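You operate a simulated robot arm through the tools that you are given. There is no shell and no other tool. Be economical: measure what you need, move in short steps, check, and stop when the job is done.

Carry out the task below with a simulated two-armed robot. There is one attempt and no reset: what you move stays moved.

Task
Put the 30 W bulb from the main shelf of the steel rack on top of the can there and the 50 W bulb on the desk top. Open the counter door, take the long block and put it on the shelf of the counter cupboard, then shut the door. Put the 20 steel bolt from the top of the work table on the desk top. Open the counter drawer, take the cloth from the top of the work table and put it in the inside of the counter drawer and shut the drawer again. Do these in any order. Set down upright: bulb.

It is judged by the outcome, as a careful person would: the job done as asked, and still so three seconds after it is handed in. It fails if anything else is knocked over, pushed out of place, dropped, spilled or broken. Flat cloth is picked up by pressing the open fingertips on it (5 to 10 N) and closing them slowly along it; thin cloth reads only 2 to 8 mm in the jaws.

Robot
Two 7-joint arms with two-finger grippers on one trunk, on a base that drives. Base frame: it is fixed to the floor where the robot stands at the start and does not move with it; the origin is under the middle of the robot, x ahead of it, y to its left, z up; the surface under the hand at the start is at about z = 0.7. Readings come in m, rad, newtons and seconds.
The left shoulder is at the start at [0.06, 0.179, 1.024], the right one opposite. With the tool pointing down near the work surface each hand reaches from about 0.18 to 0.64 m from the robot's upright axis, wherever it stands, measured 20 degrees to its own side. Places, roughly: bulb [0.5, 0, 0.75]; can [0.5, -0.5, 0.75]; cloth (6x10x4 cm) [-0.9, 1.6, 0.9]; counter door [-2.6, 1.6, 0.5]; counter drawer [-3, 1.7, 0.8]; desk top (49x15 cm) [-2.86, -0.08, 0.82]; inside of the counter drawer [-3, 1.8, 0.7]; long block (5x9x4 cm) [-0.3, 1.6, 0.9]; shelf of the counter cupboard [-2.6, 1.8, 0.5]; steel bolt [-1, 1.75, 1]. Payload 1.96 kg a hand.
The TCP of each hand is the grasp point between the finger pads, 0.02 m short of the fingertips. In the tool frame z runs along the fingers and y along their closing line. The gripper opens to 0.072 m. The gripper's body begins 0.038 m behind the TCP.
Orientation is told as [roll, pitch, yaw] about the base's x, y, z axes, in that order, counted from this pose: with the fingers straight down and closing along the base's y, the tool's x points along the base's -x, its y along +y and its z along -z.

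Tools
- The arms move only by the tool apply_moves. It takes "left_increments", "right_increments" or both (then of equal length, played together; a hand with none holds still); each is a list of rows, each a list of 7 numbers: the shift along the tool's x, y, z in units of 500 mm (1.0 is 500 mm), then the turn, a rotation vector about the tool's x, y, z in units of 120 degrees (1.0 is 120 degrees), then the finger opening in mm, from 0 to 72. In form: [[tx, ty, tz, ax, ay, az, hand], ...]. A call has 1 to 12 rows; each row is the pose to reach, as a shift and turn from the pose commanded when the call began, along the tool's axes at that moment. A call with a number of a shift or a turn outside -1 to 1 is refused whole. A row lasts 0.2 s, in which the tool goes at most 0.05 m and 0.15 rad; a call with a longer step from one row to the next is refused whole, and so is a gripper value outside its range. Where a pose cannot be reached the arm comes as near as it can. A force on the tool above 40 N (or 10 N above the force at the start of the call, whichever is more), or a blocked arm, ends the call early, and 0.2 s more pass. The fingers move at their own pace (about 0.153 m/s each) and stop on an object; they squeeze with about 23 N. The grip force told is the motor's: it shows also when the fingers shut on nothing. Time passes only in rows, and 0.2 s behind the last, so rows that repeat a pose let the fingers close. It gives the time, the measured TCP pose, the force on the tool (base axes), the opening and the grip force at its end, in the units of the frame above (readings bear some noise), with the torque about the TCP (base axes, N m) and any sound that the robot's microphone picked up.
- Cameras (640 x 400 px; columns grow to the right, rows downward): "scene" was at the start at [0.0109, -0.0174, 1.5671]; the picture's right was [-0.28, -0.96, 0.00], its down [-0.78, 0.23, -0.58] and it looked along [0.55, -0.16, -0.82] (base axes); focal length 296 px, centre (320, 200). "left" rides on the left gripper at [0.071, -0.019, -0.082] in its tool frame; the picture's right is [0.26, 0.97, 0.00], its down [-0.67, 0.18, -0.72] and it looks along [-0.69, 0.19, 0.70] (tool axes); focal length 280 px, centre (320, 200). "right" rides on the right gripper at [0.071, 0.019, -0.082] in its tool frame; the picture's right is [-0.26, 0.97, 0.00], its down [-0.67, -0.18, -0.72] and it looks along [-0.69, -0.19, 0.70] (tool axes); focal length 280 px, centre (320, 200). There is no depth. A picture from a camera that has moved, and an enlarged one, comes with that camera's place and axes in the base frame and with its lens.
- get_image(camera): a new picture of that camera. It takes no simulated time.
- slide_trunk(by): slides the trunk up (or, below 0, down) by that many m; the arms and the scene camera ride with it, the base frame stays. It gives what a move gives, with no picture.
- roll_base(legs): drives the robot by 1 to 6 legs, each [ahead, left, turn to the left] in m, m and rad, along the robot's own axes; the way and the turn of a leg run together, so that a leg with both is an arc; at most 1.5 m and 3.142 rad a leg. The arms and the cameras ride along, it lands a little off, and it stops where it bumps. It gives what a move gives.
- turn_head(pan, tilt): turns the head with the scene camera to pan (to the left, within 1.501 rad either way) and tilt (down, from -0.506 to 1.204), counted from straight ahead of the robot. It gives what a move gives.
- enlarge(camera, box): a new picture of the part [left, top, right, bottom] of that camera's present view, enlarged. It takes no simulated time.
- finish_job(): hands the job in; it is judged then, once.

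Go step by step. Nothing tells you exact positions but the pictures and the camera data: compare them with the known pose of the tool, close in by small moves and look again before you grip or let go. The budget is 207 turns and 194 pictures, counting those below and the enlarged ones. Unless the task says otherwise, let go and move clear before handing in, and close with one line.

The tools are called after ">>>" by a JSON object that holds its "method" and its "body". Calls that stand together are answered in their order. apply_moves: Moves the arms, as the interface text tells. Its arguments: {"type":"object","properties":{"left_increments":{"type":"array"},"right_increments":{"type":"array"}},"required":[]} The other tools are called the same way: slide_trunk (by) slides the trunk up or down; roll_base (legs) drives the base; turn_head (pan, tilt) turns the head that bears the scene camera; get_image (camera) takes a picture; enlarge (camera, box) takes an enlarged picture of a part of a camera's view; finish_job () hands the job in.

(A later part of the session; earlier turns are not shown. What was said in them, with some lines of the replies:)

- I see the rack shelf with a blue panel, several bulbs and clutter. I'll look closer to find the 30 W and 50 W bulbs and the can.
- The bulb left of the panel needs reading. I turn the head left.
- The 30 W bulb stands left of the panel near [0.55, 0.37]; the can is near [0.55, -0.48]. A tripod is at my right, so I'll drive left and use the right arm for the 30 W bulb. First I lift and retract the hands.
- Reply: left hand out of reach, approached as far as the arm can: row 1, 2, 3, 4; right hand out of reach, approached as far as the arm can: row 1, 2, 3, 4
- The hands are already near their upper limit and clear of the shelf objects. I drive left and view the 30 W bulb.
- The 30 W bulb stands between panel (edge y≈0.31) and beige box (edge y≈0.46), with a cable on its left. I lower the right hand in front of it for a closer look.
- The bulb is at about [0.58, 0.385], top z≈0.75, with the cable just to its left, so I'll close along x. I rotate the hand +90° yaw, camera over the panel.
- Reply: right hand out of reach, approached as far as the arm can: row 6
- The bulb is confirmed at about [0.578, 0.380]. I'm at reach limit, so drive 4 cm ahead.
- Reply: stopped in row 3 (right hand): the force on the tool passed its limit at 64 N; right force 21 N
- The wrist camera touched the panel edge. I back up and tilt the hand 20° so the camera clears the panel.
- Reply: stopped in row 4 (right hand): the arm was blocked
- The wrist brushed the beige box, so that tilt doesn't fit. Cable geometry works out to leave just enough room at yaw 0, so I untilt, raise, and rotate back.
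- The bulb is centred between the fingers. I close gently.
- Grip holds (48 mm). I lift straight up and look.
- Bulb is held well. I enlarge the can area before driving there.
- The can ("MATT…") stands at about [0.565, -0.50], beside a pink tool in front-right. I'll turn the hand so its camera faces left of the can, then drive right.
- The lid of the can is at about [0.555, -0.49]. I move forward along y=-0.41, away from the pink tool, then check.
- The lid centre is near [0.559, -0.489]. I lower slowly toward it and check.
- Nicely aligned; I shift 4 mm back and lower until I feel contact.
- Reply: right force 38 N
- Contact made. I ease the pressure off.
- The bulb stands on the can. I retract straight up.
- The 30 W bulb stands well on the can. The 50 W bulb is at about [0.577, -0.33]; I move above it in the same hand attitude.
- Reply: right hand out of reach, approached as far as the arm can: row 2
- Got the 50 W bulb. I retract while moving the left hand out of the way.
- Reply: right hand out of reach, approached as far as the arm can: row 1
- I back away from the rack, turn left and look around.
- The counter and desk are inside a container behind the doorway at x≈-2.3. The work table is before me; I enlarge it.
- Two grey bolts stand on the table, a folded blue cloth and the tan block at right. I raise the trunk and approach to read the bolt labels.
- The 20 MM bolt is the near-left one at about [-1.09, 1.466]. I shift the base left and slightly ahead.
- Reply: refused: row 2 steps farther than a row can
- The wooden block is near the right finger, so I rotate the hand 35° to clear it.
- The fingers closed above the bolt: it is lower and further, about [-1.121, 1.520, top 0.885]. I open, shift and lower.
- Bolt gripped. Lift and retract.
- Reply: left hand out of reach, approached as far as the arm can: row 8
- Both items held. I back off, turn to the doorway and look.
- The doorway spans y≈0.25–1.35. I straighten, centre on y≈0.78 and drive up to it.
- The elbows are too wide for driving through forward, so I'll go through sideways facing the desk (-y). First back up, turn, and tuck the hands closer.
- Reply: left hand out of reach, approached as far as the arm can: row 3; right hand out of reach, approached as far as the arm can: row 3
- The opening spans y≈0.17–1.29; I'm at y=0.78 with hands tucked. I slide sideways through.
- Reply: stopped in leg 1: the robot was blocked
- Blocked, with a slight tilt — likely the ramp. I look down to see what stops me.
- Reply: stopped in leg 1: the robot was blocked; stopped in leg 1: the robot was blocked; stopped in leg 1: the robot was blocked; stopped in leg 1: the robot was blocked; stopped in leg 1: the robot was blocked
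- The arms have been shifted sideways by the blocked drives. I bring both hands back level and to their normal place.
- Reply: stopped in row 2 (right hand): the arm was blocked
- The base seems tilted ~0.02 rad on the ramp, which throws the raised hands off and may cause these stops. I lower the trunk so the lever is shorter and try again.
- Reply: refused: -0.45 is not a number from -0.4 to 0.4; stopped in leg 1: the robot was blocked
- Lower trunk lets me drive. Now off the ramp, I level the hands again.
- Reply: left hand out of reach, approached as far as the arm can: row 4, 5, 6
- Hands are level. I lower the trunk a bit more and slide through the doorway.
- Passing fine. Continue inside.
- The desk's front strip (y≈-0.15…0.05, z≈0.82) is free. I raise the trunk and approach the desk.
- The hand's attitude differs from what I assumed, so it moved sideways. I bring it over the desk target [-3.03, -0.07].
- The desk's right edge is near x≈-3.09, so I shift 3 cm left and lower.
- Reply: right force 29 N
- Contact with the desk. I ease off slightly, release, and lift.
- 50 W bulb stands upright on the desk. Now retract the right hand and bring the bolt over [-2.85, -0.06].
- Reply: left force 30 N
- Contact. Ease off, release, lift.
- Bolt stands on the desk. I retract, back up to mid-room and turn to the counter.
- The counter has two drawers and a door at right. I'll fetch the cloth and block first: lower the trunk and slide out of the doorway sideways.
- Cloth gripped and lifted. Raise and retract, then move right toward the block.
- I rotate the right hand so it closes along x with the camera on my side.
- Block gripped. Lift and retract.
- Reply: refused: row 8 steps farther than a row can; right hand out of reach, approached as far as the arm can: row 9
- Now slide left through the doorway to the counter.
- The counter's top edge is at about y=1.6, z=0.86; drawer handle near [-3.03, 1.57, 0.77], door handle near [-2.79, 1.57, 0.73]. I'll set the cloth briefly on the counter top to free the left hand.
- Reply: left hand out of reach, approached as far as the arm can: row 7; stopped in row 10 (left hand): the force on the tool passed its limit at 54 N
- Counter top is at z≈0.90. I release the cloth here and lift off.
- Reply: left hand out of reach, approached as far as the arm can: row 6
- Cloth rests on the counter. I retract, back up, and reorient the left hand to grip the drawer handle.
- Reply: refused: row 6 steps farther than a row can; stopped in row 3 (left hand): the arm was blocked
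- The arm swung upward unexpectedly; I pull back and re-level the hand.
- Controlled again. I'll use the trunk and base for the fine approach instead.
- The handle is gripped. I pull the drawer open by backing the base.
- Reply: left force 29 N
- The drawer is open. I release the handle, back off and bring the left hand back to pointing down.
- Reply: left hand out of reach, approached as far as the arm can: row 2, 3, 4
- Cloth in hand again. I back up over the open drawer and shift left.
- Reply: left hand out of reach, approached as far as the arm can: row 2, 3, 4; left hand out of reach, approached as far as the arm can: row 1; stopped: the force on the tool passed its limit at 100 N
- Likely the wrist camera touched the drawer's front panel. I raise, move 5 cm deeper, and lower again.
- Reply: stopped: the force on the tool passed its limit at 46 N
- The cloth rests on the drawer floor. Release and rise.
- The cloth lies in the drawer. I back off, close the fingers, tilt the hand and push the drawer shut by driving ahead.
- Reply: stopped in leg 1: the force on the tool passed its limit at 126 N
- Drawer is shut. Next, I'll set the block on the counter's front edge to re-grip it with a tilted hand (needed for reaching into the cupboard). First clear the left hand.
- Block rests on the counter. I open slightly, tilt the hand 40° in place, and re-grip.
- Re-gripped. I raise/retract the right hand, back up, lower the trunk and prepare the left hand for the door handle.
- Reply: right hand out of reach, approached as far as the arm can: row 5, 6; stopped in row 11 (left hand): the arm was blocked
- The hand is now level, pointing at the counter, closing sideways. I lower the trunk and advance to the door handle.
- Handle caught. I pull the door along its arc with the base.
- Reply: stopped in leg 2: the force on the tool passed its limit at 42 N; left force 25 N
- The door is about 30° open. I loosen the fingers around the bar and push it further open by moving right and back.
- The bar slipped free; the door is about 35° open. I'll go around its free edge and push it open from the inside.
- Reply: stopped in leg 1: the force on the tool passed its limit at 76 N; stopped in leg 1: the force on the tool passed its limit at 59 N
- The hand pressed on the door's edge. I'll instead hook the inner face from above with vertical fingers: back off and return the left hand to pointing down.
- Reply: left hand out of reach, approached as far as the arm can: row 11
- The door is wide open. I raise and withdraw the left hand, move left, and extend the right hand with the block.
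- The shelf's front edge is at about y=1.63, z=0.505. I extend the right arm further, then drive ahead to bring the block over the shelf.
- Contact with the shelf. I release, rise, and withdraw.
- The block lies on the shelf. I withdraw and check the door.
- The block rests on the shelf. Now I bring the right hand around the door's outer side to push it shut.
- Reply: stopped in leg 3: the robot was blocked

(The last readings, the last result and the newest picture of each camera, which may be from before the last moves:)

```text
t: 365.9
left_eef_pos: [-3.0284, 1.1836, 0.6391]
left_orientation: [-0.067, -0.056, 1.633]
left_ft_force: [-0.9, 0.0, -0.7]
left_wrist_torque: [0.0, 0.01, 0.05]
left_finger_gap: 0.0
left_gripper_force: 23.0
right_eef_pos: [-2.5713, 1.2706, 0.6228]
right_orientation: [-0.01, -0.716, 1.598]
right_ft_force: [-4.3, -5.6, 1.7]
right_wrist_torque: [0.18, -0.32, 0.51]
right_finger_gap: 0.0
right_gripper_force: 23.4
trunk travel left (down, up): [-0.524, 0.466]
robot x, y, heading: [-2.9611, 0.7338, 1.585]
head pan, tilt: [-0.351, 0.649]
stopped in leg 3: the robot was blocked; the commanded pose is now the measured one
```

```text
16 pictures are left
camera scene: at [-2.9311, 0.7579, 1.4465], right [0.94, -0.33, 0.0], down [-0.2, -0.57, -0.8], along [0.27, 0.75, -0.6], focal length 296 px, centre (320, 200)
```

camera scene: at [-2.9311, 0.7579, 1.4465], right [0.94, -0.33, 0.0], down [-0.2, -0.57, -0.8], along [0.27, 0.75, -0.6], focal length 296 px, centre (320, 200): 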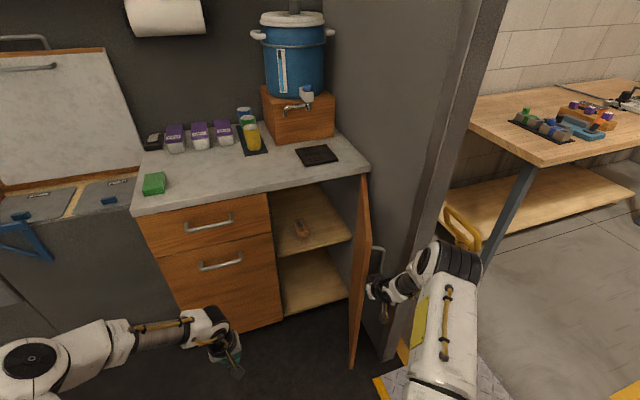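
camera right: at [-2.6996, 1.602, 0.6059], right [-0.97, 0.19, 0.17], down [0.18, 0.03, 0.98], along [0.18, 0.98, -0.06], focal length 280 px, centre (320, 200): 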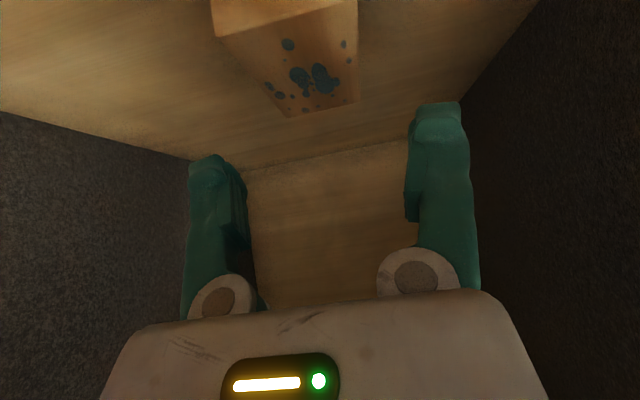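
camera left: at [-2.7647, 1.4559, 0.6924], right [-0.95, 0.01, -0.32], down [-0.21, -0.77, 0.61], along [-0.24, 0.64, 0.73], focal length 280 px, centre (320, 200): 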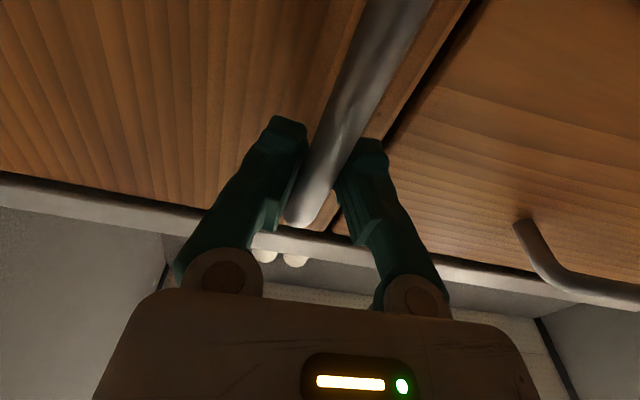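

>>> {"method": "get_image", "body": {"camera": "right"}}

>>> {"method": "enlarge", "body": {"camera": "scene", "box": [320, 160, 500, 380]}}

```text
15 pictures are left
camera right: at [-2.5907, 1.162, 0.6376], right [-0.97, 0.18, 0.16], down [0.17, 0.04, 0.98], along [0.17, 0.98, -0.07], focal length 280 px, centre (320, 200)
```

right: 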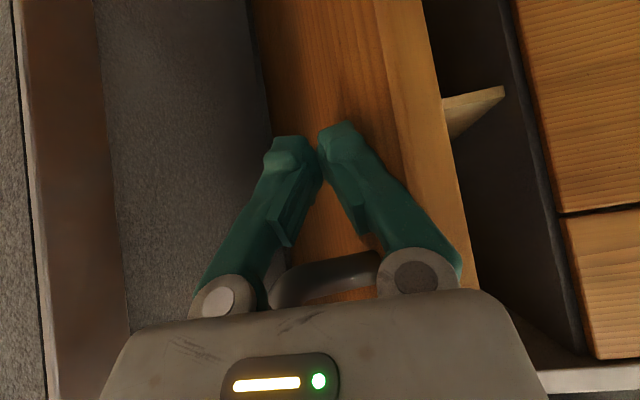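

```text
1.82 times, centred on (410, 270) of scene
camera zoom: at [-2.9311, 0.7579, 1.4465], right [0.94, -0.33, 0.0], down [-0.2, -0.57, -0.8], along [0.27, 0.75, -0.6], focal length 538 px, centre (156, 73)
```

zoom: 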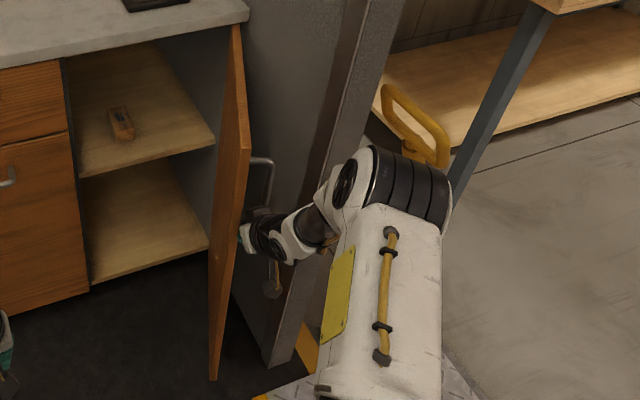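

The right elbow probably bumped the door post. I move left first, then forward.

>>> {"method": "roll_base", "body": {"legs": [[-0.015, 0.02, 0], [0, 0.07, 0], [0.05, 0.05, 0]]}}

>>> {"method": "get_image", "body": {"camera": "scene"}}

```text
t: 368.0
left_eef_pos: [-3.1649, 1.2184, 0.6386]
left_orientation: [-0.067, -0.053, 1.627]
left_ft_force: [-0.3, 0.4, 0.2]
left_wrist_torque: [-0.02, -0.03, -0.04]
left_finger_gap: 0.0002
left_gripper_force: 22.9
right_eef_pos: [-2.7097, 1.3039, 0.6222]
right_orientation: [-0.009, -0.717, 1.591]
right_ft_force: [-10.9, -12.3, -1.2]
right_wrist_torque: [0.08, 0.21, 0.2]
right_finger_gap: 0.0
right_gripper_force: 23.4
trunk travel left (down, up): [-0.524, 0.466]
robot x, y, heading: [-3.0973, 0.7681, 1.581]
head pan, tilt: [-0.351, 0.649]
```

```text
13 pictures are left
camera scene: at [-3.069, 0.7919, 1.4466], right [0.94, -0.34, 0.0], down [-0.2, -0.57, -0.8], along [0.27, 0.75, -0.6], focal length 296 px, centre (320, 200)
```

scene: 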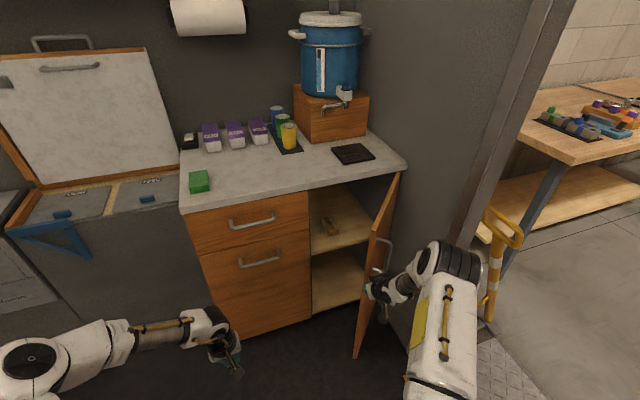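

The door is closing. I continue pushing forward in small steps.

>>> {"method": "roll_base", "body": {"legs": [[0.05, 0, 0], [0.05, 0, 0], [0.05, 0, 0], [0.04, 0, 0]]}}

>>> {"method": "get_image", "body": {"camera": "scene"}}

```text
t: 368.8
left_eef_pos: [-3.1645, 1.231, 0.6389]
left_orientation: [-0.066, -0.055, 1.627]
left_ft_force: [0.2, -0.6, 0.0]
left_wrist_torque: [0.0, -0.03, 0.02]
left_finger_gap: 0.0
left_gripper_force: 22.8
right_eef_pos: [-2.7149, 1.3108, 0.6154]
right_orientation: [0.004, -0.699, 1.593]
right_ft_force: [-5.4, -4.1, 2.1]
right_wrist_torque: [-0.03, -0.02, 0.06]
right_finger_gap: 0.0
right_gripper_force: 22.8
trunk travel left (down, up): [-0.524, 0.466]
robot x, y, heading: [-3.1007, 0.7785, 1.575]
head pan, tilt: [-0.351, 0.649]
stopped in leg 1: the force on the tool passed its limit at 57 N (the readings are from after the stop); the commanded pose is now the measured one
```

```text
12 pictures are left
camera scene: at [-3.0686, 0.8044, 1.4466], right [0.94, -0.34, 0.0], down [-0.2, -0.57, -0.8], along [0.27, 0.75, -0.6], focal length 296 px, centre (320, 200)
```

scene: 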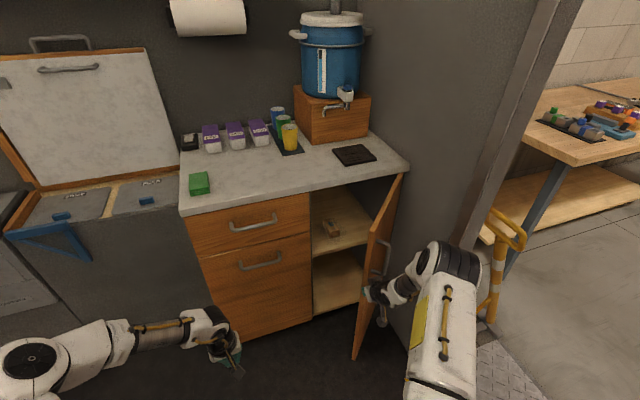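

>>> {"method": "roll_base", "body": {"legs": [[0.012, 0.012, 0], [0.012, 0.01, 0], [0.025, 0.015, 0], [0.025, 0.012, 0], [0.03, 0.01, 0], [0.03, 0.008, 0]]}}

>>> {"method": "get_image", "body": {"camera": "scene"}}

```text
t: 370.7
left_eef_pos: [-3.2057, 1.2856, 0.6392]
left_orientation: [-0.066, -0.054, 1.628]
left_ft_force: [-0.4, -0.1, 0.4]
left_wrist_torque: [-0.02, 0.03, 0.02]
left_finger_gap: 0.0
left_gripper_force: 23.0
right_eef_pos: [-2.7604, 1.364, 0.6115]
right_orientation: [0.01, -0.685, 1.596]
right_ft_force: [-2.4, -1.8, 1.3]
right_wrist_torque: [0.05, 0.07, 0.02]
right_finger_gap: 0.0
right_gripper_force: 22.8
trunk travel left (down, up): [-0.524, 0.466]
robot x, y, heading: [-3.1411, 0.8363, 1.576]
head pan, tilt: [-0.351, 0.649]
stopped in leg 4: the force on the tool passed its limit at 46 N (the readings are from after the stop); the commanded pose is now the measured one
```

```text
11 pictures are left
camera scene: at [-3.109, 0.8604, 1.4466], right [0.94, -0.34, 0.0], down [-0.2, -0.57, -0.8], along [0.27, 0.75, -0.6], focal length 296 px, centre (320, 200)
```

scene: 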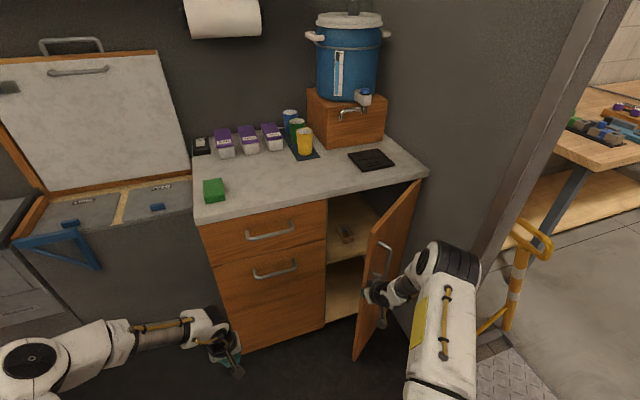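

>>> {"method": "roll_base", "body": {"legs": [[-0.03, 0, 0], [0, -0.065, 0], [0.055, 0.0, 0], [0.03, 0.005, 0], [0.03, 0.005, 0], [0.03, 0.003, 0]]}}

>>> {"method": "roll_base", "body": {"legs": [[0.025, 0.003, 0], [0.025, 0.003, 0], [0.02, 0, 0]]}}

>>> {"method": "get_image", "body": {"camera": "scene"}}

```text
t: 374.0
left_eef_pos: [-3.1552, 1.4041, 0.6387]
left_orientation: [-0.066, -0.053, 1.624]
left_ft_force: [0.3, 0.5, -0.8]
left_wrist_torque: [-0.05, 0.02, 0.01]
left_finger_gap: 0.0001
left_gripper_force: 22.6
right_eef_pos: [-2.7093, 1.4796, 0.6109]
right_orientation: [0.011, -0.684, 1.593]
right_ft_force: [-0.5, -0.7, -0.7]
right_wrist_torque: [-0.03, -0.01, -0.01]
right_finger_gap: 0.0
right_gripper_force: 23.1
trunk travel left (down, up): [-0.524, 0.466]
robot x, y, heading: [-3.0896, 0.9509, 1.577]
head pan, tilt: [-0.351, 0.649]
```

```text
t: 375.6
left_eef_pos: [-3.161, 1.4735, 0.6385]
left_orientation: [-0.064, -0.052, 1.625]
left_ft_force: [-0.1, 1.4, 0.6]
left_wrist_torque: [-0.02, -0.01, -0.02]
left_finger_gap: 0.0
left_gripper_force: 22.8
right_eef_pos: [-2.7154, 1.5494, 0.6108]
right_orientation: [0.012, -0.683, 1.591]
right_ft_force: [0.7, 1.0, 0.1]
right_wrist_torque: [0.0, 0.0, 0.01]
right_finger_gap: 0.0001
right_gripper_force: 23.3
trunk travel left (down, up): [-0.524, 0.466]
robot x, y, heading: [-3.1017, 1.0236, 1.573]
head pan, tilt: [-0.351, 0.649]
```

```text
10 pictures are left
camera scene: at [-3.0648, 1.0482, 1.4465], right [0.94, -0.34, 0.0], down [-0.2, -0.57, -0.8], along [0.27, 0.75, -0.61], focal length 296 px, centre (320, 200)
```

scene: 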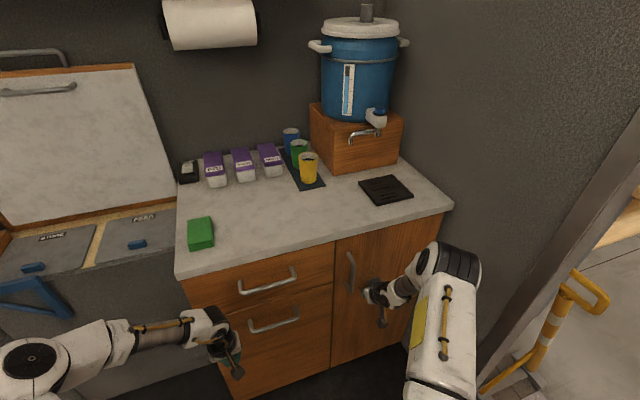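

>>> {"method": "roll_base", "body": {"legs": [[0.012, 0, 0]]}}

>>> {"method": "enlarge", "body": {"camera": "scene", "box": [180, 200, 460, 380]}}

```text
t: 376.3
left_eef_pos: [-3.1595, 1.4833, 0.6393]
left_orientation: [-0.066, -0.055, 1.625]
left_ft_force: [-0.5, -0.3, -1.2]
left_wrist_torque: [-0.03, 0.02, -0.01]
left_finger_gap: 0.0002
left_gripper_force: 22.8
right_eef_pos: [-2.7146, 1.5582, 0.6103]
right_orientation: [0.012, -0.682, 1.589]
right_ft_force: [0.6, -18.1, -4.7]
right_wrist_torque: [-0.16, 0.16, -0.15]
right_finger_gap: 0.0
right_gripper_force: 23.0
trunk travel left (down, up): [-0.524, 0.466]
robot x, y, heading: [-3.0959, 1.0366, 1.57]
head pan, tilt: [-0.351, 0.649]
```

```text
2.22 times, centred on (320, 290) of scene
camera zoom: at [-3.0647, 1.0563, 1.4464], right [0.94, -0.34, 0.0], down [-0.21, -0.57, -0.8], along [0.27, 0.75, -0.6], focal length 658 px, centre (320, 0)
```

zoom: 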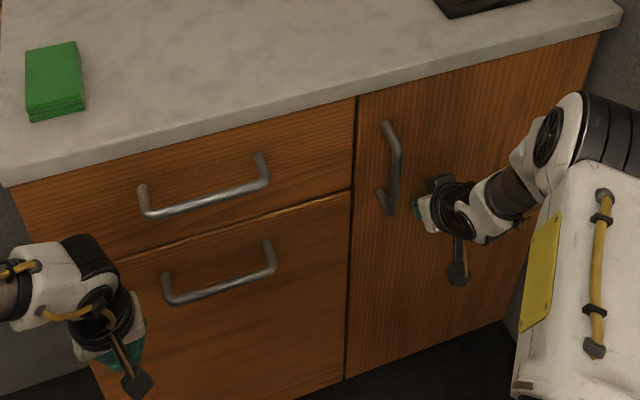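

Door and drawer are both shut. I back clear before handing in.

>>> {"method": "roll_base", "body": {"legs": [[-0.3, 0, 0]]}}

>>> {"method": "get_image", "body": {"camera": "scene"}}

```text
t: 378.4
left_eef_pos: [-3.1561, 1.1863, 0.6396]
left_orientation: [-0.066, -0.055, 1.614]
left_ft_force: [0.7, 0.2, 0.6]
left_wrist_torque: [-0.01, -0.01, -0.02]
left_finger_gap: 0.0001
left_gripper_force: 23.2
right_eef_pos: [-2.7082, 1.2555, 0.6107]
right_orientation: [0.01, -0.682, 1.579]
right_ft_force: [-0.4, 0.3, 0.2]
right_wrist_torque: [-0.01, -0.01, 0.02]
right_finger_gap: 0.0
right_gripper_force: 23.3
trunk travel left (down, up): [-0.524, 0.466]
robot x, y, heading: [-3.0939, 0.7385, 1.561]
head pan, tilt: [-0.351, 0.649]
```

```text
8 pictures are left
camera scene: at [-3.0648, 0.759, 1.4466], right [0.94, -0.35, 0.0], down [-0.21, -0.57, -0.8], along [0.28, 0.75, -0.6], focal length 296 px, centre (320, 200)
```

scene: 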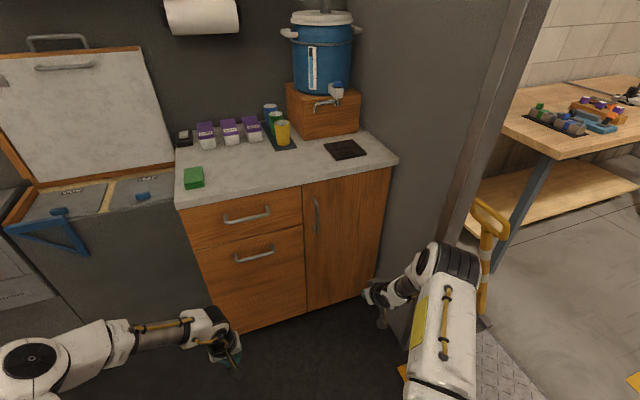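

Door and drawer are shut, everything is released, and the arms are clear, so I hand in.

>>> {"method": "finish_job", "body": {}}

```text
The job is handed in.
```

The job is handed in: the 30 W bulb is on the can, the 50 W bulb and the 20 mm bolt are on the desk, the block is on the cupboard shelf and the cloth is in the drawer. Door and drawer are shut, but I took no last look at the rack or desk, and early on the right arm bumped the blue panel and the beige box there, neither of which looked moved.
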